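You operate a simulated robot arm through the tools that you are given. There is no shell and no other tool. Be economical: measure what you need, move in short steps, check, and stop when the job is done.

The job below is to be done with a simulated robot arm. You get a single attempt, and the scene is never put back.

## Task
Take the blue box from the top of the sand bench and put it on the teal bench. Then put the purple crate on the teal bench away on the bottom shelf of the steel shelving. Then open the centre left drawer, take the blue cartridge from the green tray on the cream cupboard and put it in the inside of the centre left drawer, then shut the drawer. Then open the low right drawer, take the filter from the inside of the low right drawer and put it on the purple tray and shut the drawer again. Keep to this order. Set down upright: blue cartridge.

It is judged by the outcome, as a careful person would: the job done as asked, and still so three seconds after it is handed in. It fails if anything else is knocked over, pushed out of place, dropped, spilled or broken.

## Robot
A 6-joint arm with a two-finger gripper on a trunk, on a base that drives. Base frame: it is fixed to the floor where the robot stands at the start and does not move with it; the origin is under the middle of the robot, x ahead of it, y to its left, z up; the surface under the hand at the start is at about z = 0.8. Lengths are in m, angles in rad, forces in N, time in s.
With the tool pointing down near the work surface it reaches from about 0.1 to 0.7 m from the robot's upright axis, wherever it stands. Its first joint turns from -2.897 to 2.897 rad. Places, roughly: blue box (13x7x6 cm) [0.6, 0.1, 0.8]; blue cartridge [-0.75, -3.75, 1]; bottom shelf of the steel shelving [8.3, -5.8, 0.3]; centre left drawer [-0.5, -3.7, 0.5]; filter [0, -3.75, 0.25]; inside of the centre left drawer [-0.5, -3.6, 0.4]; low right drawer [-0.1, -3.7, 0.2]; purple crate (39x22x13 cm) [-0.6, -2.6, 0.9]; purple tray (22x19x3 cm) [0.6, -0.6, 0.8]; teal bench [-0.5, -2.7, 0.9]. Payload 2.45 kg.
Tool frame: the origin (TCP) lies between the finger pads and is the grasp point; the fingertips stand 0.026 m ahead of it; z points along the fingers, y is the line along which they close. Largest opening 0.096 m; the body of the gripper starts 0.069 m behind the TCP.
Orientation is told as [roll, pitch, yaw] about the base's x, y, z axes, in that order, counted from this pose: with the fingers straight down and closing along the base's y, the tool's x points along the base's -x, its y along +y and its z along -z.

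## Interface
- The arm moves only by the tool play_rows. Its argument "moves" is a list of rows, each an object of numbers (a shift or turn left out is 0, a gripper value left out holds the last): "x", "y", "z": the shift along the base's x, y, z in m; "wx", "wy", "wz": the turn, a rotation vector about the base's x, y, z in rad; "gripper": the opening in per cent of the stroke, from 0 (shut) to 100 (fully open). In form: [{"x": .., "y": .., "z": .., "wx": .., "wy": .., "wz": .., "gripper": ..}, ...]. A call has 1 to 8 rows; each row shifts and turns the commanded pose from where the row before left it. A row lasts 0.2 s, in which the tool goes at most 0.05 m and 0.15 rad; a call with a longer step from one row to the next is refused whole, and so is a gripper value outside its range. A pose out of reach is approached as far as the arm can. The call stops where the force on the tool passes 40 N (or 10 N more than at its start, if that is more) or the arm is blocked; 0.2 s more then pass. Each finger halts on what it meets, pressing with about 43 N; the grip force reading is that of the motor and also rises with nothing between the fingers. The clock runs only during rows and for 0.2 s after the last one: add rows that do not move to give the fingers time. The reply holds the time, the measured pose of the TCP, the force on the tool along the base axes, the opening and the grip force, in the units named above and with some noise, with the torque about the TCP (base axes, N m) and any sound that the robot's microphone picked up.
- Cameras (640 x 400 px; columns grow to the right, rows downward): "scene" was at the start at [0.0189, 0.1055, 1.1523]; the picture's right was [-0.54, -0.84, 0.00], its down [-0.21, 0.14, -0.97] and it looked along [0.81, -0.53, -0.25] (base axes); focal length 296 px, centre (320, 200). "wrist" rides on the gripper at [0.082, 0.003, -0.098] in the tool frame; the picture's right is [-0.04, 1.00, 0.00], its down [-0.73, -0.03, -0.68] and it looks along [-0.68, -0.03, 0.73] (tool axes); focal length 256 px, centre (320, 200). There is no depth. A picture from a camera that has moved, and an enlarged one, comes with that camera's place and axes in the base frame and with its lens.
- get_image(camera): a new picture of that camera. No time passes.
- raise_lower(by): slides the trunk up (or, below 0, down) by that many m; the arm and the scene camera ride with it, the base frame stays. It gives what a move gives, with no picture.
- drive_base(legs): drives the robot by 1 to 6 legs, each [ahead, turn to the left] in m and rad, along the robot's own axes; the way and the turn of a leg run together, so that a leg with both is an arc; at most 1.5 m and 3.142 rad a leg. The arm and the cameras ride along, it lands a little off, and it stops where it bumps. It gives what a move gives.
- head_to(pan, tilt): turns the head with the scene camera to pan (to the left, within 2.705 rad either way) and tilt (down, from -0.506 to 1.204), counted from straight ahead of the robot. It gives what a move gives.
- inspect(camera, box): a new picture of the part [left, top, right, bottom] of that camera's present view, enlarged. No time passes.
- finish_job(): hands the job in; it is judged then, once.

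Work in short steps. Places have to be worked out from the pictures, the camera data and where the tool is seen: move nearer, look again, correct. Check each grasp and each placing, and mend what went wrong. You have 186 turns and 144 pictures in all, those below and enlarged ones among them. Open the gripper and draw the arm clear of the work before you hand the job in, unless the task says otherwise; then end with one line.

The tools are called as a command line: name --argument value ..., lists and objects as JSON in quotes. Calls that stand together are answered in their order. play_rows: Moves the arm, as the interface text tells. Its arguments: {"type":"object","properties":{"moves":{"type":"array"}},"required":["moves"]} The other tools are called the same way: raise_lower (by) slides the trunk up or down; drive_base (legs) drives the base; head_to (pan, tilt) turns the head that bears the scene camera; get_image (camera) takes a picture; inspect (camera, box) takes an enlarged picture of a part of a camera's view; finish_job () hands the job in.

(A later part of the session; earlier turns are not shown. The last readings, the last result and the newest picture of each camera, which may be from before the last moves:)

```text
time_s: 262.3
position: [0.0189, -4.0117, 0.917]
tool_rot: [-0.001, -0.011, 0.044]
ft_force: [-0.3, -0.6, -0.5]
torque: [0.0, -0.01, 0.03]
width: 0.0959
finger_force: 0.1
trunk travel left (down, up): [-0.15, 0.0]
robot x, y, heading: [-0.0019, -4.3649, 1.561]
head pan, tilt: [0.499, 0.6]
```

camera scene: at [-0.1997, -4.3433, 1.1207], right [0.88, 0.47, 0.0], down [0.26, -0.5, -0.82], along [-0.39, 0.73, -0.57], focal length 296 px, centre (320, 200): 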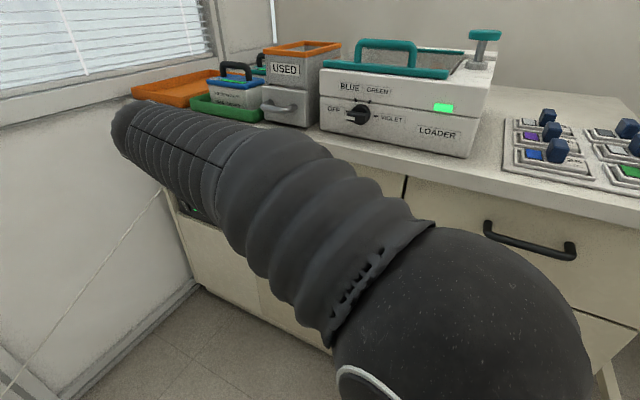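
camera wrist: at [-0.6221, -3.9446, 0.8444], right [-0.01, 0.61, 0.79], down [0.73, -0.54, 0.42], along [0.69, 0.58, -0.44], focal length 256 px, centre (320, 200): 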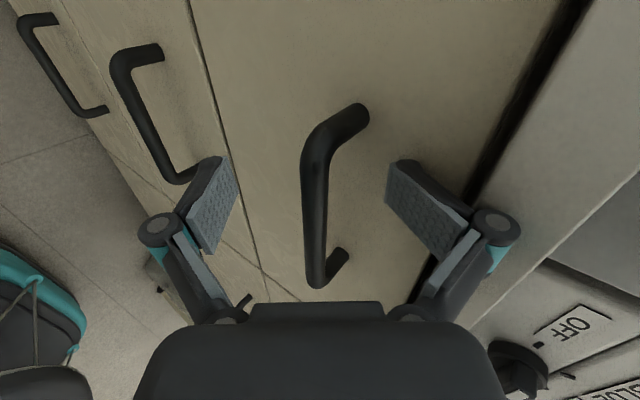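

I drive left in front of the left column and then back up slightly.

drive_base --legs '[[0, 1.58], [0.44, 0], [0, -1.58], [-0.06, 0]]'

raise_lower --by -0.1

play_rows --moves '[{"z": -0.03, "wx": 0.12, "y": 0.01}, {"z": -0.03, "wx": 0.12, "y": 0.01}, {"z": -0.03, "wx": 0.12, "y": 0.01}, {"z": -0.03, "wx": 0.12}, {"wx": 0.12}, {"wx": 0.12}, {}]'

get_image --camera "wrist"

```text
time_s: 273.2
position: [-0.4238, -4.0667, 0.9161]
tool_rot: [0.0, -0.01, 0.029]
ft_force: [-0.3, 0.5, 0.1]
torque: [0.0, 0.0, -0.01]
width: 0.096
finger_force: 0.0
trunk travel left (down, up): [-0.15, 0.0]
robot x, y, heading: [-0.4438, -4.4181, 1.548]
head pan, tilt: [0.499, 0.6]
```

```text
time_s: 274.6
position: [-0.4228, -4.0665, 0.817]
tool_rot: [0.001, -0.01, 0.033]
ft_force: [0.4, -0.6, -0.5]
torque: [-0.02, -0.01, 0.01]
width: 0.0958
finger_force: 0.0
trunk travel left (down, up): [-0.05, 0.1]
robot x, y, heading: [-0.4466, -4.4235, 1.548]
head pan, tilt: [0.499, 0.6]
```

```text
time_s: 276.2
position: [-0.4234, -4.037, 0.696]
tool_rot: [0.721, -0.027, 0.016]
ft_force: [0.2, 0.3, 0.5]
torque: [-0.01, 0.01, -0.03]
width: 0.0957
finger_force: 0.0
trunk travel left (down, up): [-0.05, 0.1]
robot x, y, heading: [-0.4446, -4.4193, 1.548]
head pan, tilt: [0.499, 0.6]
```

```text
77 pictures are left
camera wrist: at [-0.505, -4.0998, 0.7696], right [0.01, 0.75, 0.66], down [0.73, -0.46, 0.51], along [0.69, 0.48, -0.55], focal length 256 px, centre (320, 200)
```

wrist: 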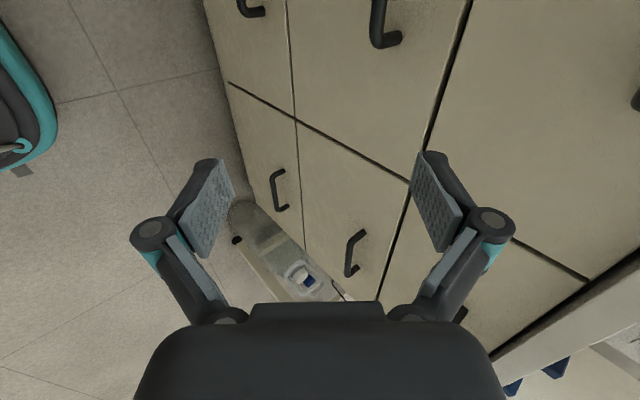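

The pose is reachable now, and the bar measures z≈0.575 again. I shift left to x≈-0.507 and tilt further to about 1.0 rad, stopping about 10 cm short.

play_rows --moves '[{"x": -0.03, "wx": 0.1}, {"x": -0.03, "wx": 0.1, "wy": 0.02}, {"x": -0.025, "wx": 0.08}, {"z": -0.03, "y": 0.02}, {"z": -0.03, "y": 0.03}, {}]'

get_image --camera "wrist"

get_image --camera "scene"

```text
time_s: 277.6
position: [-0.5068, -3.9864, 0.6365]
tool_rot: [0.999, -0.01, 0.011]
ft_force: [-0.1, -0.3, 0.0]
torque: [0.0, -0.01, 0.06]
width: 0.0959
finger_force: 0.0
trunk travel left (down, up): [-0.05, 0.1]
robot x, y, heading: [-0.4482, -4.4202, 1.548]
head pan, tilt: [0.499, 0.6]
```

```text
76 pictures are left
camera wrist: at [-0.588, -4.0672, 0.6899], right [0.03, 0.54, 0.84], down [0.74, -0.58, 0.35], along [0.68, 0.61, -0.41], focal length 256 px, centre (320, 200)
```

wrist: 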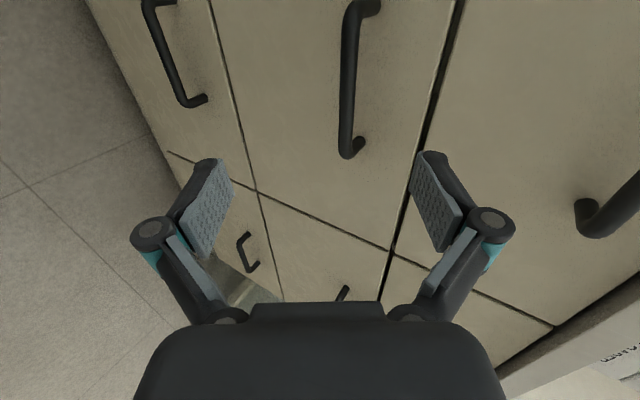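

```text
75 pictures are left
camera scene: at [-0.6462, -4.3969, 1.0208], right [0.89, 0.46, 0.0], down [0.26, -0.5, -0.83], along [-0.38, 0.73, -0.56], focal length 296 px, centre (320, 200)
```

scene: 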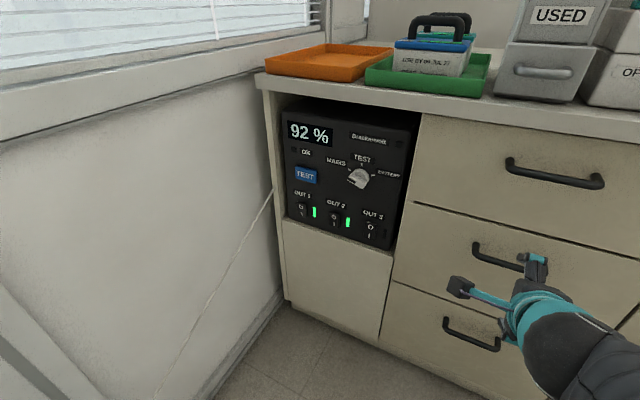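

The bar lies at z≈0.577 by this view, nicely between the finger planes. I narrow the opening a little and move in along the tool axis.

play_rows --moves '[{"y": 0.025, "gripper": 60}, {"y": 0.025}, {"y": 0.028, "z": -0.018}, {"y": 0.028, "z": -0.018}, {"y": 0.026, "z": -0.017}, {}]'

get_image --camera "wrist"

```text
time_s: 279.0
position: [-0.4968, -3.8606, 0.6392]
tool_rot: [0.991, -0.013, 0.012]
ft_force: [-0.8, -2.7, 2.1]
torque: [0.05, 0.01, -0.04]
width: 0.062
finger_force: 0.0
out of reach, approached as far as the arm can: row 3, 4, 5
trunk travel left (down, up): [-0.05, 0.1]
robot x, y, heading: [-0.4509, -4.4216, 1.545]
head pan, tilt: [0.499, 0.6]
```

```text
74 pictures are left
camera wrist: at [-0.5762, -3.9405, 0.6948], right [0.02, 0.55, 0.84], down [0.74, -0.57, 0.36], along [0.68, 0.61, -0.42], focal length 256 px, centre (320, 200)
```

wrist: 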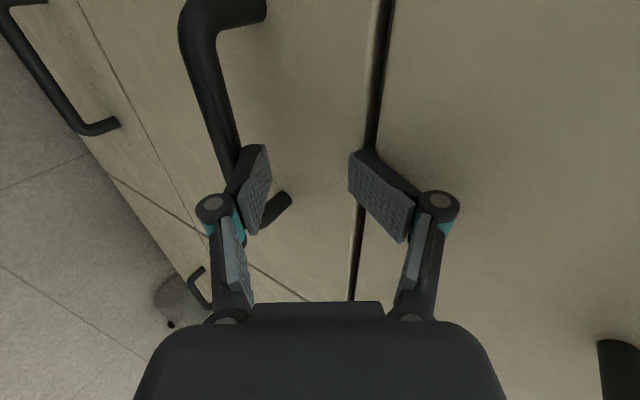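

The arm can't go lower at this tilt, and the lower finger is brushing the bar. I back off, lower the trunk its last 5 cm and back the base 3 cm.

play_rows --moves '[{"y": -0.04, "z": 0.005}, {"y": -0.04, "z": 0.005}, {}]'

raise_lower --by -0.05

drive_base --legs '[[-0.03, 0.02]]'

play_rows --moves '[{"y": 0.02, "z": -0.02, "x": -0.005, "wx": -0.1}, {"y": 0.02, "z": -0.02, "x": -0.005, "wx": -0.05}, {}]'

```text
time_s: 279.8
position: [-0.4952, -3.9402, 0.6504]
tool_rot: [1.0, -0.011, 0.009]
ft_force: [-0.2, 0.3, 0.5]
torque: [0.05, 0.02, 0.0]
width: 0.0575
finger_force: 0.1
trunk travel left (down, up): [-0.05, 0.1]
robot x, y, heading: [-0.4506, -4.4205, 1.548]
head pan, tilt: [0.499, 0.6]
```

```text
time_s: 280.7
position: [-0.4966, -3.9389, 0.6008]
tool_rot: [1.001, -0.014, 0.011]
ft_force: [0.4, -0.2, 0.3]
torque: [-0.01, 0.0, 0.02]
width: 0.0577
finger_force: 0.2
trunk travel left (down, up): [0.0, 0.15]
robot x, y, heading: [-0.4454, -4.4201, 1.55]
head pan, tilt: [0.499, 0.6]
```

```text
time_s: 281.5
position: [-0.5083, -3.9708, 0.6009]
tool_rot: [0.999, -0.013, 0.03]
ft_force: [0.6, -0.1, 0.3]
torque: [-0.01, 0.01, -0.03]
width: 0.058
finger_force: 0.1
trunk travel left (down, up): [0.0, 0.15]
robot x, y, heading: [-0.4485, -4.4526, 1.562]
head pan, tilt: [0.499, 0.6]
```

```text
time_s: 282.3
position: [-0.5149, -3.9313, 0.5596]
tool_rot: [0.849, -0.007, 0.031]
ft_force: [-0.3, -0.6, -1.2]
torque: [-0.01, 0.01, -0.01]
width: 0.0576
finger_force: 0.0
trunk travel left (down, up): [0.0, 0.15]
robot x, y, heading: [-0.4516, -4.4485, 1.564]
head pan, tilt: [0.499, 0.6]
```

It reaches now. I rise onto the approach line and slide in along the tool axis, checking midway.

play_rows --moves '[{"z": 0.035, "x": 0.005}, {"z": 0.035, "y": 0.005}, {"y": 0.025, "z": -0.022}, {"y": 0.022, "z": -0.018}, {}]'

get_image --camera "wrist"

```text
time_s: 283.5
position: [-0.5124, -3.8776, 0.5903]
tool_rot: [0.85, -0.006, 0.032]
ft_force: [1.1, 0.0, 0.4]
torque: [0.01, 0.02, -0.02]
width: 0.0578
finger_force: 0.1
trunk travel left (down, up): [0.0, 0.15]
robot x, y, heading: [-0.4489, -4.4509, 1.566]
head pan, tilt: [0.499, 0.6]
```

```text
73 pictures are left
camera wrist: at [-0.5901, -3.9516, 0.6564], right [0.01, 0.66, 0.75], down [0.75, -0.51, 0.43], along [0.66, 0.56, -0.5], focal length 256 px, centre (320, 200)
```

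wrist: 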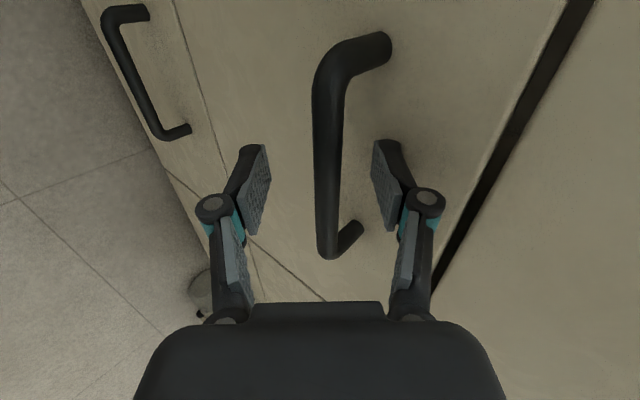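

The bar is centred between the fingers. I advance 2 cm more and close.

play_rows --moves '[{"y": 0.015, "z": -0.012}, {"y": 0.006, "z": -0.004}, {"gripper": 0}, {}, {}, {}]'

get_image --camera "wrist"

```text
time_s: 284.9
position: [-0.5107, -3.8557, 0.5754]
tool_rot: [0.849, -0.008, 0.032]
ft_force: [0.4, 2.5, 4.1]
torque: [-0.08, 0.56, -0.45]
width: 0.0134
finger_force: 37.0
trunk travel left (down, up): [0.0, 0.15]
robot x, y, heading: [-0.4473, -4.4517, 1.566]
head pan, tilt: [0.499, 0.6]
```

```text
72 pictures are left
camera wrist: at [-0.5894, -3.9297, 0.6408], right [0.01, 0.66, 0.75], down [0.75, -0.51, 0.43], along [0.66, 0.56, -0.5], focal length 256 px, centre (320, 200)
```

wrist: 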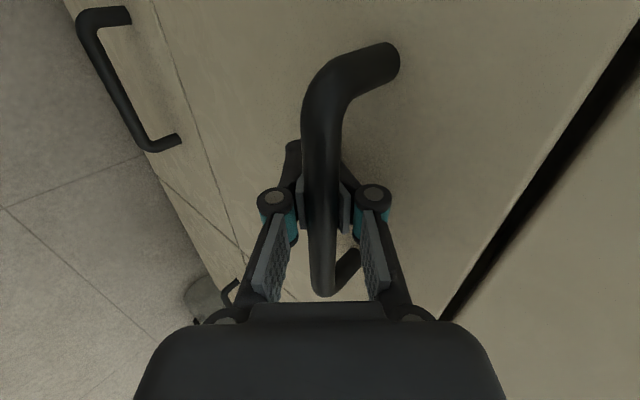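

The bar is gripped (0.013 m). I pull straight out in small steps.

play_rows --moves '[{"y": -0.015}, {"y": -0.02}, {"y": -0.02}, {"y": -0.02}, {}]'

```text
time_s: 286.1
position: [-0.5111, -3.9339, 0.5728]
tool_rot: [0.846, -0.008, 0.031]
ft_force: [-5.7, -1.4, -20.3]
torque: [-0.23, 0.27, -0.46]
width: 0.0119
finger_force: 36.3
trunk travel left (down, up): [0.0, 0.15]
robot x, y, heading: [-0.4443, -4.4473, 1.569]
head pan, tilt: [0.499, 0.6]
```

It moved about 8 cm. I check the drawer with both cameras.

get_image --camera "wrist"

get_image --camera "scene"

```text
71 pictures are left
camera wrist: at [-0.5895, -4.0065, 0.64], right [0.01, 0.66, 0.75], down [0.75, -0.5, 0.43], along [0.67, 0.55, -0.5], focal length 256 px, centre (320, 200)
```

wrist: 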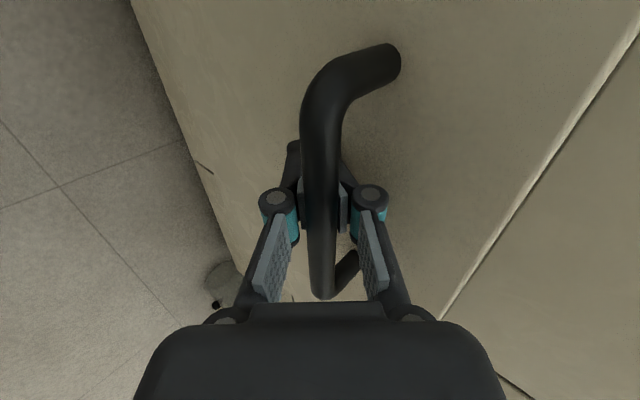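

```text
70 pictures are left
camera scene: at [-0.6474, -4.4303, 0.9705], right [0.88, 0.47, 0.0], down [0.27, -0.5, -0.82], along [-0.39, 0.73, -0.57], focal length 296 px, centre (320, 200)
```

scene: 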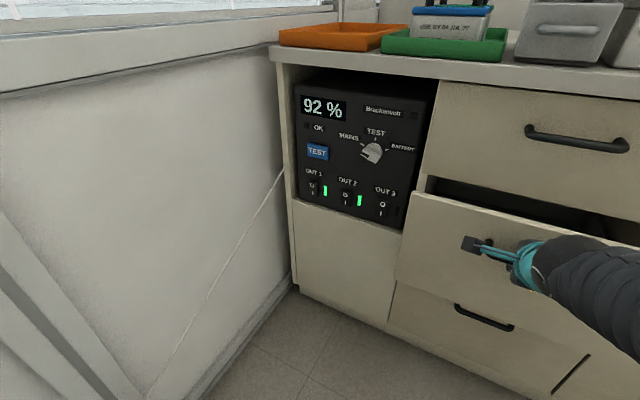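

The drawer is opening. I continue in small steps, easing the hand down 2 mm to relieve the vertical force.

play_rows --moves '[{"y": -0.02, "z": -0.002}, {"y": -0.02}, {"y": -0.02}, {}]'

```text
time_s: 287.1
position: [-0.5108, -3.9913, 0.574]
tool_rot: [0.85, -0.007, 0.03]
ft_force: [-0.2, -2.0, -6.0]
torque: [-0.47, 0.25, -0.65]
width: 0.0118
finger_force: 36.1
trunk travel left (down, up): [0.0, 0.15]
robot x, y, heading: [-0.4477, -4.4513, 1.563]
head pan, tilt: [0.499, 0.6]
```

play_rows --moves '[{"y": -0.02}, {"y": -0.02}, {"y": -0.02}, {}]'

```text
time_s: 288.1
position: [-0.5114, -4.0517, 0.5734]
tool_rot: [0.855, -0.007, 0.033]
ft_force: [-19.4, 0.8, 11.8]
torque: [-0.83, 0.23, -0.56]
width: 0.0118
finger_force: 36.7
trunk travel left (down, up): [0.0, 0.15]
robot x, y, heading: [-0.4507, -4.4503, 1.565]
head pan, tilt: [0.499, 0.6]
```

About 20 cm open. I pull another 4 cm if the arm allows it.

play_rows --moves '[{"y": -0.02, "z": 0.002}, {"y": -0.02}, {}]'

get_image --camera "scene"

```text
time_s: 288.7
position: [-0.5099, -4.0839, 0.5742]
tool_rot: [0.827, -0.014, 0.025]
ft_force: [-4.0, 1.5, -15.2]
torque: [0.16, 0.55, -0.23]
width: 0.0114
finger_force: 35.2
out of reach, approached as far as the arm can: row 1, 2
trunk travel left (down, up): [0.0, 0.15]
robot x, y, heading: [-0.4527, -4.4505, 1.562]
head pan, tilt: [0.499, 0.6]
stopped in row 2: the force on the tool passed its limit at 52 N (the readings are from after the stop); the commanded pose is now the measured one
```

```text
69 pictures are left
camera scene: at [-0.6473, -4.4304, 0.9706], right [0.88, 0.47, 0.0], down [0.27, -0.5, -0.82], along [-0.39, 0.73, -0.57], focal length 296 px, centre (320, 200)
```

scene: 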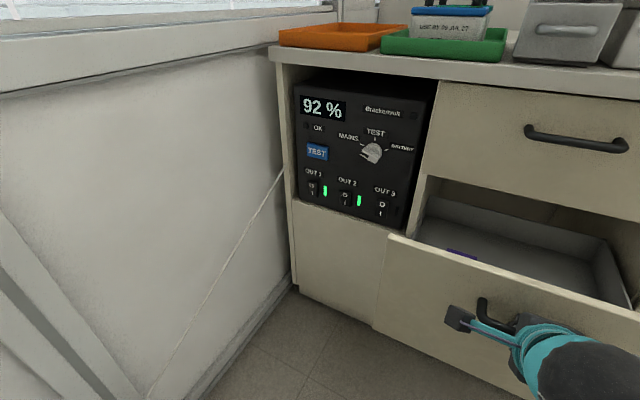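

The drawer is open about 22 cm and an item lies inside. I open the fingers and retreat up and back along the tool axis.

play_rows --moves '[{"gripper": 60}, {}, {}, {"y": -0.012, "z": 0.012}, {"y": -0.012, "z": 0.012}, {"y": -0.01, "z": 0.015}, {}]'

get_image --camera "wrist"

```text
time_s: 290.3
position: [-0.511, -4.1185, 0.6135]
tool_rot: [0.829, -0.013, 0.025]
ft_force: [-0.2, 0.3, 0.1]
torque: [-0.02, 0.01, 0.02]
width: 0.0576
finger_force: 0.0
trunk travel left (down, up): [0.0, 0.15]
robot x, y, heading: [-0.4475, -4.4517, 1.566]
head pan, tilt: [0.499, 0.6]
```

```text
68 pictures are left
camera wrist: at [-0.5906, -4.1889, 0.6808], right [0.01, 0.68, 0.74], down [0.74, -0.5, 0.45], along [0.67, 0.54, -0.51], focal length 256 px, centre (320, 200)
```

wrist: 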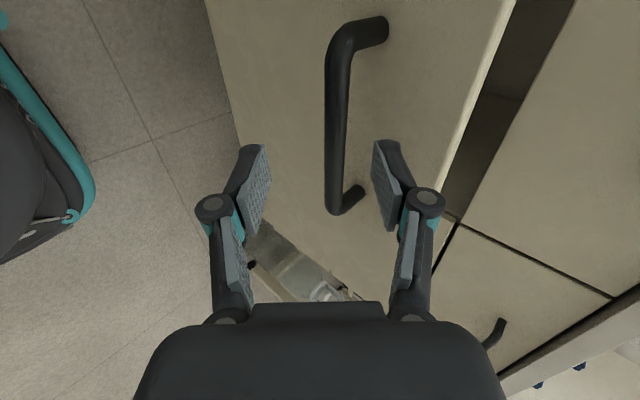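

The hand is free. I raise the trunk and bring the hand upright and clear before repositioning for the cartridge, whose handle bar I triangulate at about (-0.752, -3.731, 0.98).

raise_lower --by 0.15

play_rows --moves '[{"z": 0.03, "wx": -0.13}, {"z": 0.03, "wx": -0.13}, {"z": 0.03, "wx": -0.13}, {"z": 0.03, "wx": -0.13}, {"z": 0.03, "wx": -0.13}, {"z": 0.03, "wx": -0.13}, {}]'

drive_base --legs '[[0.04, 0], [0, 1.34], [0.17, 0], [0, -1.34]]'

head_to --pan 0.1 --tilt 0.5

get_image --camera "scene"

```text
time_s: 292.1
position: [-0.5111, -4.117, 0.7636]
tool_rot: [0.83, -0.014, 0.025]
ft_force: [-0.1, -0.3, 1.1]
torque: [0.01, 0.03, 0.07]
width: 0.0578
finger_force: 0.0
trunk travel left (down, up): [-0.15, 0.0]
robot x, y, heading: [-0.4479, -4.451, 1.559]
head pan, tilt: [0.499, 0.6]
```

```text
time_s: 293.6
position: [-0.5117, -4.1169, 0.9442]
tool_rot: [0.047, 0.01, 0.029]
ft_force: [0.5, 0.3, 0.5]
torque: [-0.01, 0.0, 0.0]
width: 0.0575
finger_force: 0.0
trunk travel left (down, up): [-0.15, 0.0]
robot x, y, heading: [-0.4447, -4.4472, 1.564]
head pan, tilt: [0.499, 0.6]
```

```text
time_s: 302.1
position: [-0.6722, -4.0353, 0.9442]
tool_rot: [0.047, 0.008, 0.02]
ft_force: [0.4, 0.2, 0.4]
torque: [0.02, 0.01, 0.02]
width: 0.0578
finger_force: 0.0
trunk travel left (down, up): [-0.15, 0.0]
robot x, y, heading: [-0.6108, -4.3689, 1.558]
head pan, tilt: [0.499, 0.6]
```

```text
time_s: 303.0
position: [-0.672, -4.0344, 0.944]
tool_rot: [0.048, 0.008, 0.019]
ft_force: [1.4, -0.2, 0.6]
torque: [0.03, -0.03, 0.0]
width: 0.0577
finger_force: 0.0
trunk travel left (down, up): [-0.15, 0.0]
robot x, y, heading: [-0.6097, -4.3656, 1.558]
head pan, tilt: [0.099, 0.499]
```

```text
67 pictures are left
camera scene: at [-0.7774, -4.3346, 1.1299], right [1.0, 0.08, 0.0], down [0.04, -0.48, -0.88], along [-0.07, 0.87, -0.48], focal length 296 px, centre (320, 200)
```

scene: 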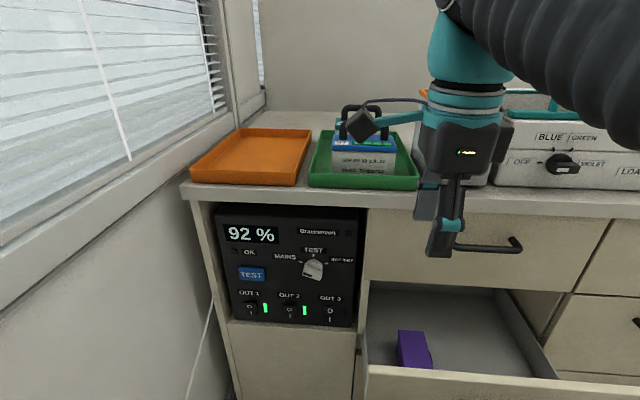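

I'm placed well. I zoom in on the cartridge and into the drawer.

inspect --camera "scene" --box '[280, 80, 480, 205]'

inspect --camera "scene" --box '[340, 260, 580, 400]'

```text
3.20 times, centred on (380, 142) of scene
camera zoom: at [-0.7774, -4.3346, 1.1299], right [1.0, 0.08, 0.0], down [0.04, -0.48, -0.88], along [-0.07, 0.87, -0.48], focal length 948 px, centre (128, 384)
```

zoom: 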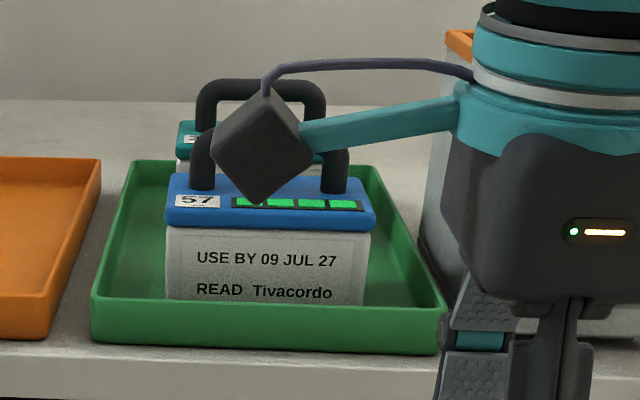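

```text
2.67 times, centred on (460, 330) of scene
camera zoom: at [-0.7774, -4.3346, 1.1299], right [1.0, 0.08, 0.0], down [0.04, -0.48, -0.88], along [-0.07, 0.87, -0.48], focal length 790 px, centre (-53, -147)
```

zoom: 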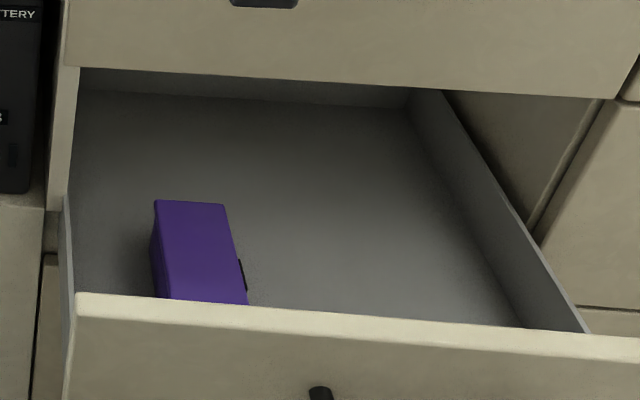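

The drawer is free on its right side (x≈-0.53 to -0.30). The cartridge's handle bar refines to about (-0.737, -3.757, 0.985), lying along x. I raise and tilt the hand, and go part of the way.

play_rows --moves '[{"z": 0.02, "wx": 0.1, "gripper": 65}, {"z": 0.02, "wx": 0.1, "x": -0.015}, {"z": 0.02, "wx": 0.1, "x": -0.02}, {"z": 0.02, "wx": 0.1, "x": -0.02}, {"z": 0.01, "wx": 0.1, "x": -0.01, "y": 0.02}, {"wx": 0.1, "y": 0.035}, {"y": 0.04}, {}]'

get_image --camera "wrist"

get_image --camera "scene"

```text
time_s: 304.8
position: [-0.7366, -3.9416, 1.0331]
tool_rot: [0.649, -0.003, 0.02]
ft_force: [0.2, 0.0, -1.1]
torque: [-0.02, -0.02, 0.01]
width: 0.0626
finger_force: 0.1
trunk travel left (down, up): [-0.15, 0.0]
robot x, y, heading: [-0.6133, -4.368, 1.554]
head pan, tilt: [0.099, 0.499]
```

```text
64 pictures are left
camera wrist: at [-0.815, -3.9977, 1.1134], right [0.02, 0.8, 0.6], down [0.74, -0.42, 0.53], along [0.67, 0.44, -0.6], focal length 256 px, centre (320, 200)
```

wrist: 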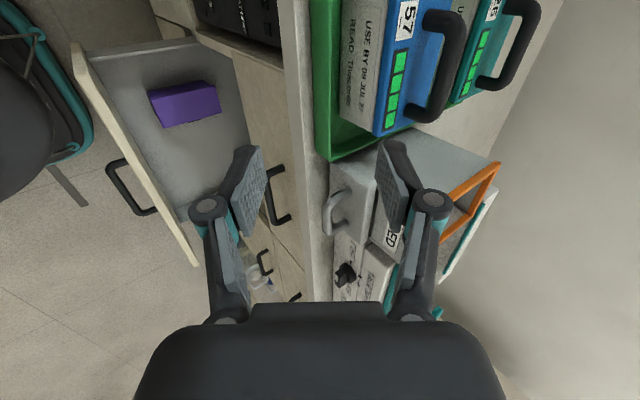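

```text
63 pictures are left
camera scene: at [-0.7773, -4.3346, 1.1299], right [1.0, 0.08, 0.0], down [0.04, -0.48, -0.88], along [-0.07, 0.87, -0.48], focal length 296 px, centre (320, 200)
```

scene: 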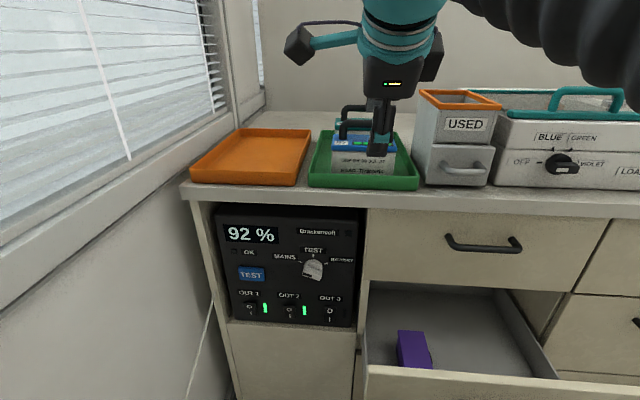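

The bar measures (-0.748, -3.757, 0.986) from the wrist view too, and the rear cartridge is well behind it. I go to the pre-grasp point.

play_rows --moves '[{"x": -0.004, "y": 0.04, "z": 0.006}, {"x": -0.004, "y": 0.04}, {"y": 0.035}, {"y": 0.028}, {}]'

get_image --camera "wrist"

```text
time_s: 306.0
position: [-0.7446, -3.7957, 1.0385]
tool_rot: [0.649, -0.003, 0.021]
ft_force: [-0.2, 0.4, -0.8]
torque: [-0.01, -0.01, 0.0]
width: 0.0625
finger_force: 0.1
trunk travel left (down, up): [-0.15, 0.0]
robot x, y, heading: [-0.6129, -4.3669, 1.554]
head pan, tilt: [0.099, 0.499]
```

```text
62 pictures are left
camera wrist: at [-0.8244, -3.8533, 1.1177], right [0.02, 0.8, 0.6], down [0.74, -0.42, 0.53], along [0.67, 0.44, -0.6], focal length 256 px, centre (320, 200)
```

wrist: 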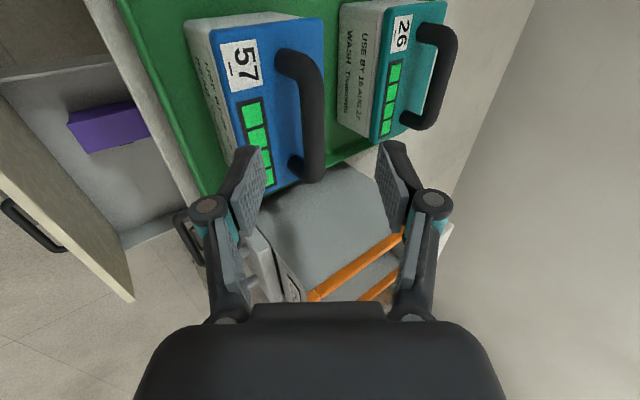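

Everything lines up. I slide in along the axis and close on the bar.

play_rows --moves '[{"x": -0.006, "y": 0.014, "z": -0.018}, {"y": 0.012, "z": -0.017}, {"y": 0.008, "z": -0.012}, {"gripper": 0}, {}, {}, {}]'

get_image --camera "wrist"

```text
time_s: 307.6
position: [-0.7515, -3.7619, 0.9916]
tool_rot: [0.65, -0.005, 0.021]
ft_force: [-0.4, 2.1, 4.0]
torque: [0.02, 0.53, -0.14]
width: 0.0147
finger_force: 40.5
trunk travel left (down, up): [-0.15, 0.0]
robot x, y, heading: [-0.6085, -4.3692, 1.556]
head pan, tilt: [0.099, 0.499]
```

```text
61 pictures are left
camera wrist: at [-0.8303, -3.8206, 1.0715], right [0.02, 0.8, 0.6], down [0.74, -0.42, 0.53], along [0.67, 0.44, -0.6], focal length 256 px, centre (320, 200)
```

wrist: 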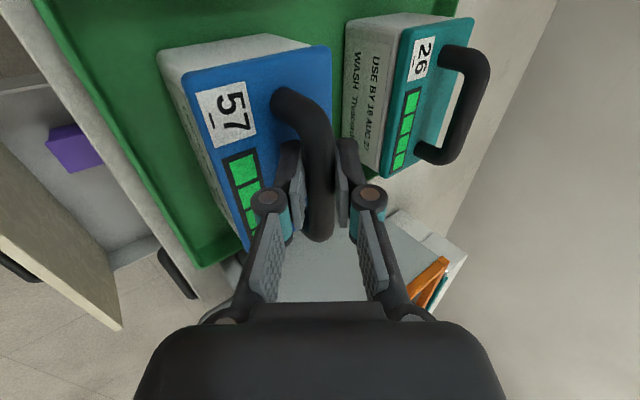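

The handle is gripped. I lift 4 cm gently and check how it hangs.

play_rows --moves '[{"z": 0.01}, {"z": 0.01}, {"z": 0.01}, {"z": 0.01}, {}]'

get_image --camera "wrist"

```text
time_s: 308.8
position: [-0.7509, -3.7637, 1.0321]
tool_rot: [0.648, -0.004, 0.022]
ft_force: [-0.6, 0.0, -4.0]
torque: [-0.05, 0.01, 0.0]
width: 0.0149
finger_force: 40.9
trunk travel left (down, up): [-0.15, 0.0]
robot x, y, heading: [-0.6126, -4.3679, 1.554]
head pan, tilt: [0.099, 0.499]
```

```text
60 pictures are left
camera wrist: at [-0.8307, -3.8206, 1.112], right [0.02, 0.8, 0.6], down [0.74, -0.42, 0.53], along [0.67, 0.44, -0.6], focal length 256 px, centre (320, 200)
```

wrist: 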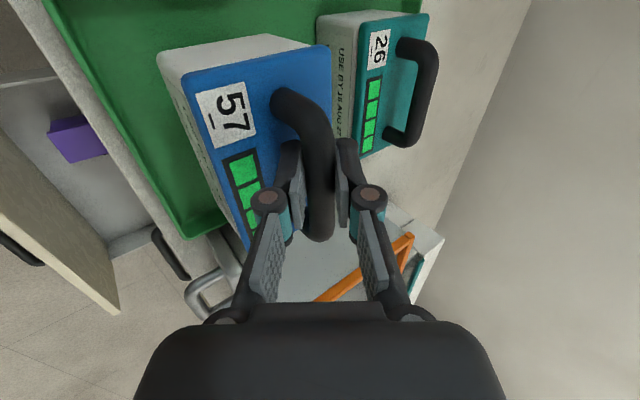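

The cartridge (about 0.4 kg) hangs level. I draw it back clear of the counter, then shift the base back to its previous spot in front of the drawer.

play_rows --moves '[{"z": 0.01, "y": -0.02}, {"y": -0.04}, {"y": -0.04}, {"y": -0.045}, {"y": -0.045}, {"y": -0.045}, {"y": -0.03, "x": 0.03}, {"x": 0.04}]'

drive_base --legs '[[0, 1.34], [-0.17, 0], [0, -1.34], [-0.05, 0]]'

head_to --pan 0.0 --tilt 0.7

get_image --camera "scene"

```text
time_s: 310.6
position: [-0.6822, -4.0298, 1.0411]
tool_rot: [0.65, -0.002, 0.02]
ft_force: [-0.7, 0.5, -4.3]
torque: [-0.02, 0.08, -0.03]
width: 0.0145
finger_force: 40.4
trunk travel left (down, up): [-0.15, 0.0]
robot x, y, heading: [-0.6097, -4.3705, 1.554]
head pan, tilt: [0.099, 0.499]
```

```text
time_s: 319.2
position: [-0.5179, -4.1225, 1.0418]
tool_rot: [0.651, -0.003, 0.029]
ft_force: [-0.9, 0.3, -4.7]
torque: [0.02, 0.04, -0.01]
width: 0.0147
finger_force: 40.6
trunk travel left (down, up): [-0.15, 0.0]
robot x, y, heading: [-0.4431, -4.4651, 1.571]
head pan, tilt: [0.099, 0.499]
```

```text
time_s: 319.9
position: [-0.5185, -4.1229, 1.0415]
tool_rot: [0.648, -0.005, 0.031]
ft_force: [0.3, 0.1, -5.1]
torque: [-0.02, 0.04, -0.01]
width: 0.0145
finger_force: 41.0
trunk travel left (down, up): [-0.15, 0.0]
robot x, y, heading: [-0.444, -4.4588, 1.57]
head pan, tilt: [0.0, 0.7]
```

```text
59 pictures are left
camera scene: at [-0.6015, -4.4343, 1.1122], right [1.0, 0.0, 0.0], down [0.0, -0.64, -0.77], along [0.0, 0.77, -0.64], focal length 296 px, centre (320, 200)
```

scene: 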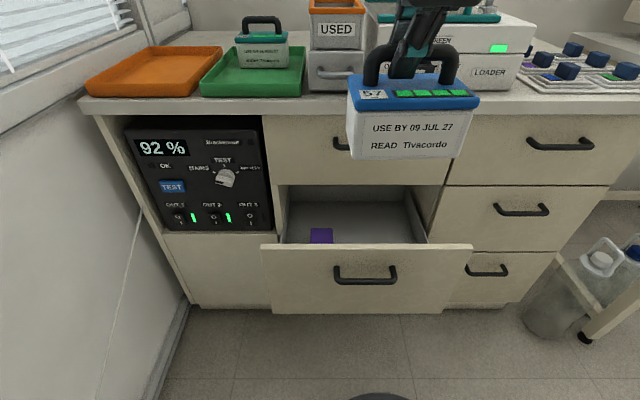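

The drawer's panel top is at z≈0.62 and y≈-4.03. I need the inside floor height and free area more exactly, so I take a wrist view from here.

get_image --camera "wrist"

inspect --camera "scene" --box '[240, 150, 480, 300]'

```text
58 pictures are left
camera wrist: at [-0.597, -4.1803, 1.1204], right [0.01, 0.8, 0.6], down [0.74, -0.41, 0.53], along [0.67, 0.44, -0.6], focal length 256 px, centre (320, 200)
```

wrist: 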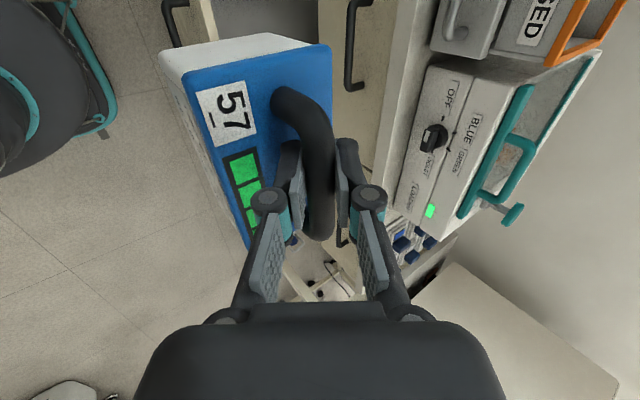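

```text
2.67 times, centred on (360, 225) of scene
camera zoom: at [-0.6015, -4.4343, 1.1122], right [1.0, 0.0, 0.0], down [0.0, -0.64, -0.77], along [0.0, 0.77, -0.64], focal length 790 px, centre (213, 133)
```

zoom: 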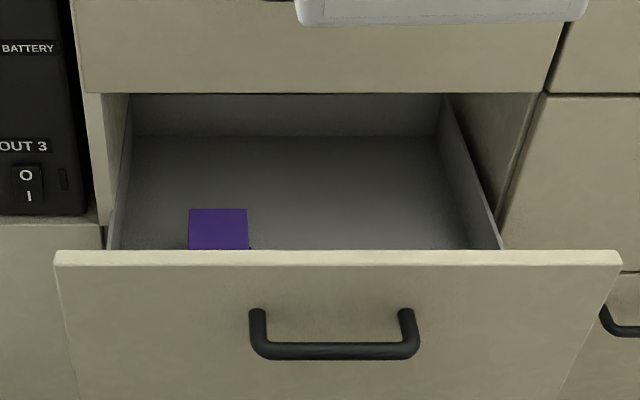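

The geometry fits together: floor z≈0.455, interior x≈-0.70 to -0.31, and the purple item spans x≈-0.63 to -0.57. I'll set the cartridge at x≈-0.44. I move above the opening at y≈-3.93, keeping clear of the top drawer's handle.

play_rows --moves '[{"x": 0.016, "y": 0.038}, {"x": 0.016, "y": 0.038}, {"x": 0.016, "y": 0.038}, {"x": 0.016, "y": 0.038}, {"x": 0.014, "y": 0.036}, {}]'

raise_lower --by -0.15

play_rows --moves '[{"z": -0.04}, {"z": -0.04}, {"z": -0.03}, {"z": -0.03}, {}]'

get_image --camera "scene"

```text
time_s: 321.3
position: [-0.4379, -3.9318, 1.0408]
tool_rot: [0.65, -0.003, 0.028]
ft_force: [-0.1, 0.2, -5.4]
torque: [0.01, 0.06, 0.02]
width: 0.0147
finger_force: 40.9
trunk travel left (down, up): [-0.15, 0.0]
robot x, y, heading: [-0.4461, -4.4623, 1.568]
head pan, tilt: [0.0, 0.7]
```

```text
time_s: 323.1
position: [-0.4363, -3.9339, 0.891]
tool_rot: [0.649, -0.003, 0.027]
ft_force: [-0.2, 0.3, -4.4]
torque: [-0.02, 0.06, -0.02]
width: 0.0146
finger_force: 40.8
trunk travel left (down, up): [0.0, 0.15]
robot x, y, heading: [-0.4403, -4.4595, 1.566]
head pan, tilt: [0.0, 0.7]
```

```text
time_s: 324.3
position: [-0.4361, -3.9321, 0.7494]
tool_rot: [0.65, -0.003, 0.029]
ft_force: [0.8, 0.2, -4.8]
torque: [-0.01, 0.07, 0.01]
width: 0.0146
finger_force: 40.0
trunk travel left (down, up): [0.0, 0.15]
robot x, y, heading: [-0.4438, -4.4578, 1.57]
head pan, tilt: [0.0, 0.7]
```

```text
56 pictures are left
camera scene: at [-0.6014, -4.4342, 0.9622], right [1.0, 0.0, 0.0], down [0.0, -0.64, -0.76], along [0.0, 0.76, -0.64], focal length 296 px, centre (320, 200)
```

scene: 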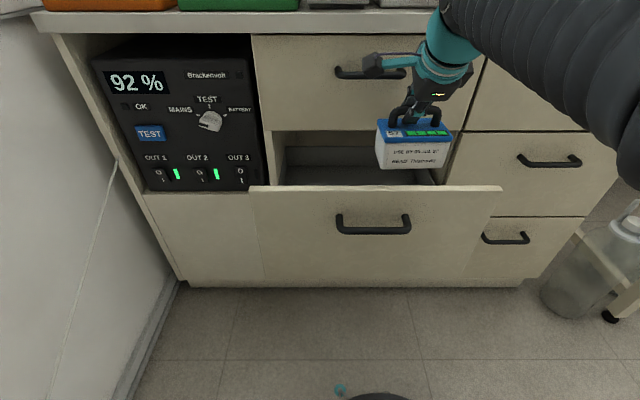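

The cartridge is over the opening with its near side inside the panel. I lower further, then edge forward while descending.

play_rows --moves '[{"z": -0.025}, {"z": -0.025}, {"z": -0.02}, {"z": -0.01, "y": 0.015}, {"z": -0.01, "y": 0.015}, {"z": -0.01, "y": 0.012}, {}]'

get_image --camera "wrist"

inspect --camera "scene" --box '[240, 30, 520, 205]'

```text
time_s: 325.9
position: [-0.4379, -3.8908, 0.6484]
tool_rot: [0.65, -0.004, 0.03]
ft_force: [0.5, -0.8, -4.4]
torque: [-0.05, 0.05, 0.01]
width: 0.0149
finger_force: 40.8
trunk travel left (down, up): [0.0, 0.15]
robot x, y, heading: [-0.4434, -4.4605, 1.568]
head pan, tilt: [0.0, 0.7]
```

```text
55 pictures are left
camera wrist: at [-0.5168, -3.9495, 0.7288], right [0.01, 0.8, 0.6], down [0.74, -0.41, 0.53], along [0.67, 0.44, -0.6], focal length 256 px, centre (320, 200)
```

wrist: 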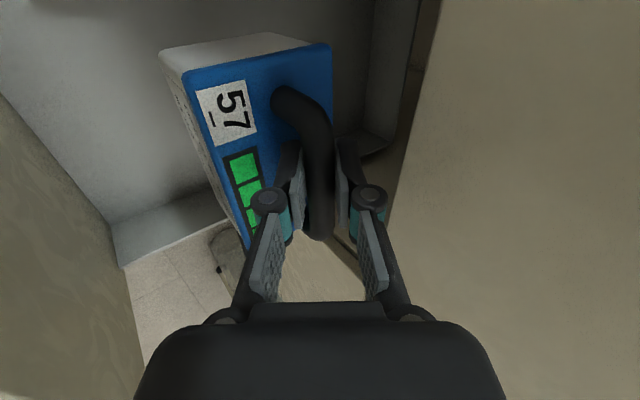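

```text
2.29 times, centred on (380, 118) of scene
camera zoom: at [-0.6014, -4.4342, 0.9622], right [1.0, 0.0, 0.0], down [0.0, -0.64, -0.76], along [0.0, 0.76, -0.64], focal length 677 px, centre (183, 389)
```

zoom: 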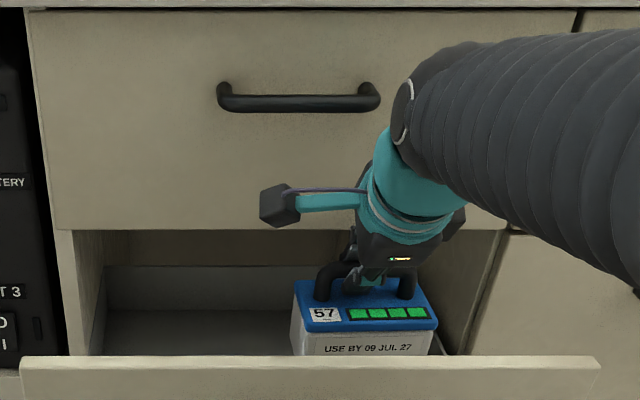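

It is well inside, and the right drawer wall is visible just past the cartridge's end with a gap. I continue down in small steps until contact.

play_rows --moves '[{"z": -0.02}, {"z": -0.02}, {"z": -0.012}, {"z": -0.006}, {}]'

```text
time_s: 327.1
position: [-0.4372, -3.8907, 0.5919]
tool_rot: [0.65, -0.004, 0.029]
ft_force: [-0.2, 0.6, -4.0]
torque: [-0.02, 0.05, -0.01]
width: 0.0144
finger_force: 40.5
trunk travel left (down, up): [0.0, 0.15]
robot x, y, heading: [-0.4415, -4.4628, 1.569]
head pan, tilt: [0.0, 0.7]
```

play_rows --moves '[{"z": -0.006}, {"z": -0.006}, {"z": -0.006}, {"z": -0.006}, {}]'

get_image --camera "scene"

```text
time_s: 328.3
position: [-0.4394, -3.8913, 0.5682]
tool_rot: [0.648, -0.003, 0.03]
ft_force: [0.3, -0.4, -4.6]
torque: [-0.01, 0.06, 0.02]
width: 0.0145
finger_force: 40.4
trunk travel left (down, up): [0.0, 0.15]
robot x, y, heading: [-0.4489, -4.4602, 1.57]
head pan, tilt: [0.0, 0.7]
```

```text
53 pictures are left
camera scene: at [-0.6014, -4.4342, 0.9622], right [1.0, 0.0, 0.0], down [0.0, -0.64, -0.76], along [0.0, 0.76, -0.64], focal length 296 px, centre (320, 200)
```

scene: 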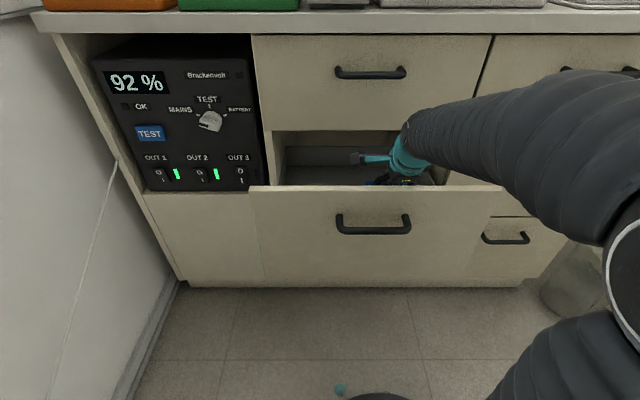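

Still no contact. I edge 1 cm forward for panel clearance and continue down.

play_rows --moves '[{"z": -0.005, "y": 0.005}, {"z": -0.005, "y": 0.005}, {"z": -0.005}, {"z": -0.005}, {}]'

```text
time_s: 329.5
position: [-0.4378, -3.8816, 0.5487]
tool_rot: [0.649, -0.004, 0.03]
ft_force: [-0.3, -0.4, -4.2]
torque: [-0.03, 0.05, -0.01]
width: 0.0145
finger_force: 39.9
trunk travel left (down, up): [0.0, 0.15]
robot x, y, heading: [-0.4415, -4.4599, 1.565]
head pan, tilt: [0.0, 0.7]
```

play_rows --moves '[{"z": -0.005, "y": 0.004}, {"z": -0.005, "y": 0.004}, {"z": -0.005}, {"z": -0.004}, {}]'

get_image --camera "wrist"

```text
time_s: 330.7
position: [-0.4361, -3.872, 0.5326]
tool_rot: [0.653, -0.004, 0.031]
ft_force: [1.4, 0.6, 14.5]
torque: [0.08, 0.77, 0.15]
width: 0.0145
finger_force: 40.5
trunk travel left (down, up): [0.0, 0.15]
robot x, y, heading: [-0.4445, -4.4611, 1.566]
head pan, tilt: [0.0, 0.7]
```

```text
52 pictures are left
camera wrist: at [-0.516, -3.9305, 0.6114], right [0.01, 0.79, 0.61], down [0.74, -0.41, 0.52], along [0.67, 0.45, -0.6], focal length 256 px, centre (320, 200)
```

wrist: 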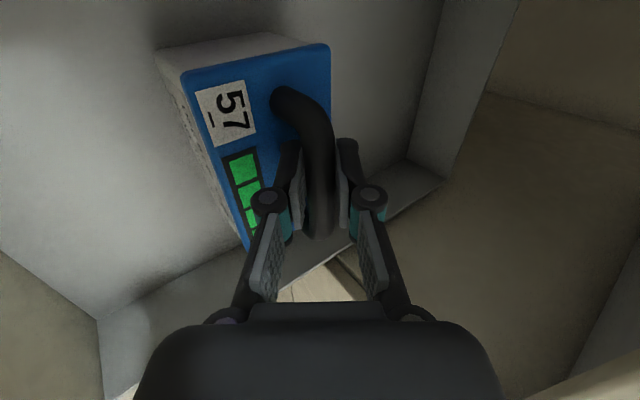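

Contact at the expected floor height (bottom ≈0.414). I release and check that it stands upright.

play_rows --moves '[{"gripper": 40}, {}, {}, {}]'

get_image --camera "wrist"

```text
time_s: 331.7
position: [-0.4364, -3.8734, 0.5303]
tool_rot: [0.65, -0.003, 0.029]
ft_force: [0.4, 1.0, 1.3]
torque: [0.01, 0.0, 0.02]
width: 0.0388
finger_force: 0.1
trunk travel left (down, up): [0.0, 0.15]
robot x, y, heading: [-0.444, -4.4578, 1.566]
head pan, tilt: [0.0, 0.7]
```

```text
51 pictures are left
camera wrist: at [-0.5163, -3.9308, 0.6095], right [0.01, 0.8, 0.6], down [0.74, -0.41, 0.53], along [0.67, 0.44, -0.6], focal length 256 px, centre (320, 200)
```

wrist: 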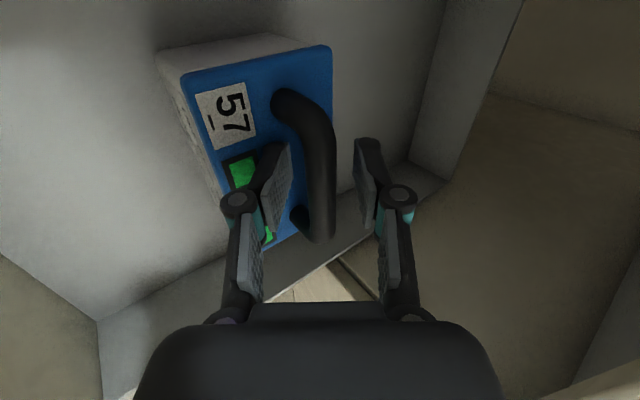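

The cartridge stands by itself. I retreat along the tool axis, then rise clear.

play_rows --moves '[{"y": -0.012, "z": 0.016}, {"y": -0.018, "z": 0.024}, {"y": -0.02, "z": 0.03}, {"y": -0.01, "z": 0.04}, {"y": -0.02, "z": 0.04}, {"y": -0.03, "z": 0.035}, {"y": -0.03, "z": 0.03}, {}]'

get_image --camera "wrist"

get_image --camera "scene"

```text
time_s: 333.5
position: [-0.4349, -4.013, 0.7448]
tool_rot: [0.648, -0.004, 0.029]
ft_force: [-0.2, -0.4, 0.2]
torque: [-0.01, -0.01, 0.02]
width: 0.0385
finger_force: 0.0
trunk travel left (down, up): [0.0, 0.15]
robot x, y, heading: [-0.4453, -4.4576, 1.568]
head pan, tilt: [0.0, 0.7]
```

```text
50 pictures are left
camera wrist: at [-0.5141, -4.0713, 0.8237], right [0.01, 0.8, 0.6], down [0.74, -0.41, 0.53], along [0.67, 0.44, -0.6], focal length 256 px, centre (320, 200)
```

wrist: 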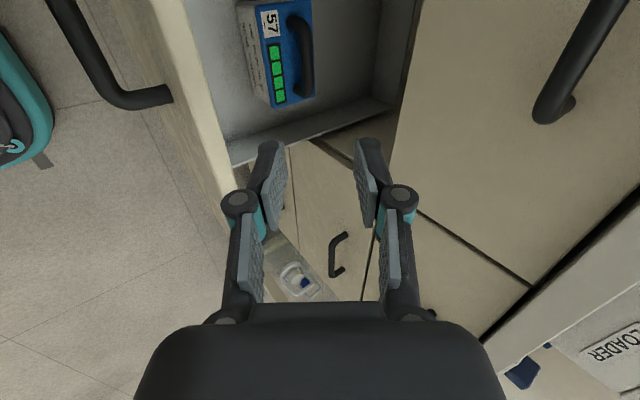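

```text
49 pictures are left
camera scene: at [-0.6014, -4.4344, 0.9622], right [1.0, 0.0, 0.0], down [0.0, -0.64, -0.76], along [0.0, 0.76, -0.64], focal length 296 px, centre (320, 200)
```

scene: 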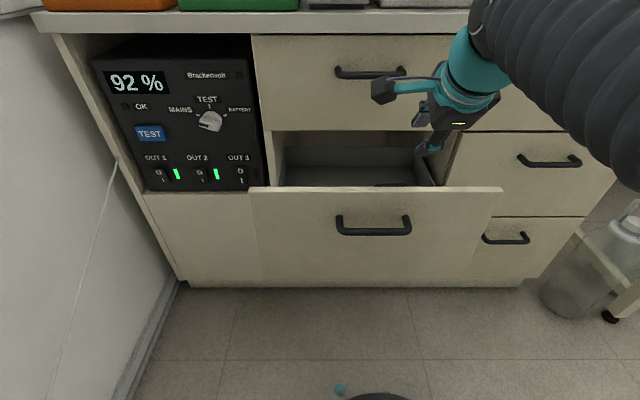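

The cartridge stands upright in the drawer. To shut it, I close the fingers and go in front of the panel, just right of the handle (x≈-0.40).

play_rows --moves '[{"y": -0.035, "gripper": 0, "x": 0.01}, {"y": -0.035, "x": 0.01, "wx": 0.09}, {"y": -0.035, "x": 0.015, "wx": 0.09}, {"z": -0.04}, {"z": -0.04}, {"z": -0.04}, {"z": -0.01}, {}]'

get_image --camera "wrist"

```text
time_s: 335.3
position: [-0.4024, -4.1188, 0.6164]
tool_rot: [0.829, -0.009, 0.031]
ft_force: [0.6, -1.0, -0.8]
torque: [-0.04, 0.0, -0.01]
width: 0.0
finger_force: 28.1
trunk travel left (down, up): [0.0, 0.15]
robot x, y, heading: [-0.4432, -4.4587, 1.569]
head pan, tilt: [0.0, 0.7]
```

```text
48 pictures are left
camera wrist: at [-0.4812, -4.189, 0.6834], right [0.01, 0.68, 0.74], down [0.74, -0.5, 0.44], along [0.67, 0.54, -0.51], focal length 256 px, centre (320, 200)
```

wrist: 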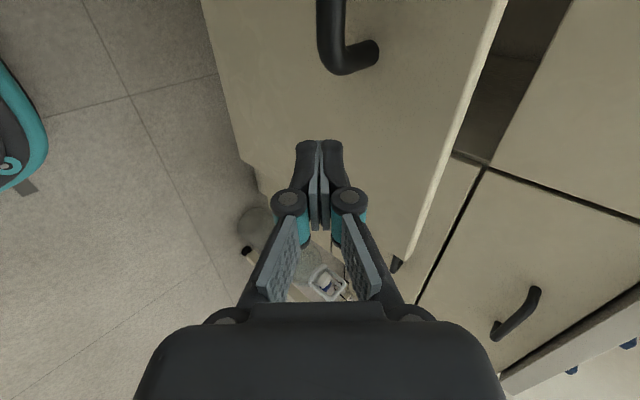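

The fingertips face the panel right of the handle. I push smoothly at about 0.1 m/s.

play_rows --moves '[{"y": 0.02}, {"y": 0.02}, {"y": 0.02}, {"y": 0.02, "z": -0.005}, {"y": 0.02, "z": -0.005}, {"y": 0.02, "z": -0.005}, {"y": 0.02, "z": -0.005}, {"y": 0.02}]'

play_rows --moves '[{"y": 0.02}, {"y": 0.02}, {"y": 0.02}, {"y": 0.02}, {"y": 0.02}, {"y": 0.015}, {}]'

get_image --camera "scene"

```text
time_s: 337.1
position: [-0.4026, -3.958, 0.5942]
tool_rot: [0.829, -0.01, 0.03]
ft_force: [-0.6, -0.4, 0.1]
torque: [-0.01, 0.0, 0.0]
width: 0.0
finger_force: 28.5
trunk travel left (down, up): [0.0, 0.15]
robot x, y, heading: [-0.4431, -4.46, 1.566]
head pan, tilt: [0.0, 0.7]
```

```text
time_s: 338.4
position: [-0.4026, -3.8594, 0.5942]
tool_rot: [0.823, -0.007, 0.029]
ft_force: [0.0, -24.7, 10.2]
torque: [0.01, -0.11, -0.27]
width: 0.0001
finger_force: 28.7
trunk travel left (down, up): [0.0, 0.15]
robot x, y, heading: [-0.4477, -4.4651, 1.563]
head pan, tilt: [0.0, 0.7]
stopped in row 6: the force on the tool passed its limit at 67 N (the readings are from after the stop); the commanded pose is now the measured one
```

```text
47 pictures are left
camera scene: at [-0.6015, -4.4358, 0.9624], right [1.0, 0.0, 0.0], down [0.0, -0.64, -0.77], along [0.0, 0.77, -0.64], focal length 296 px, centre (320, 200)
```

scene: 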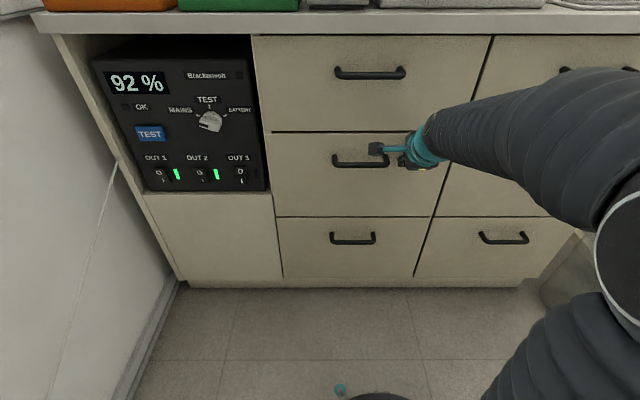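

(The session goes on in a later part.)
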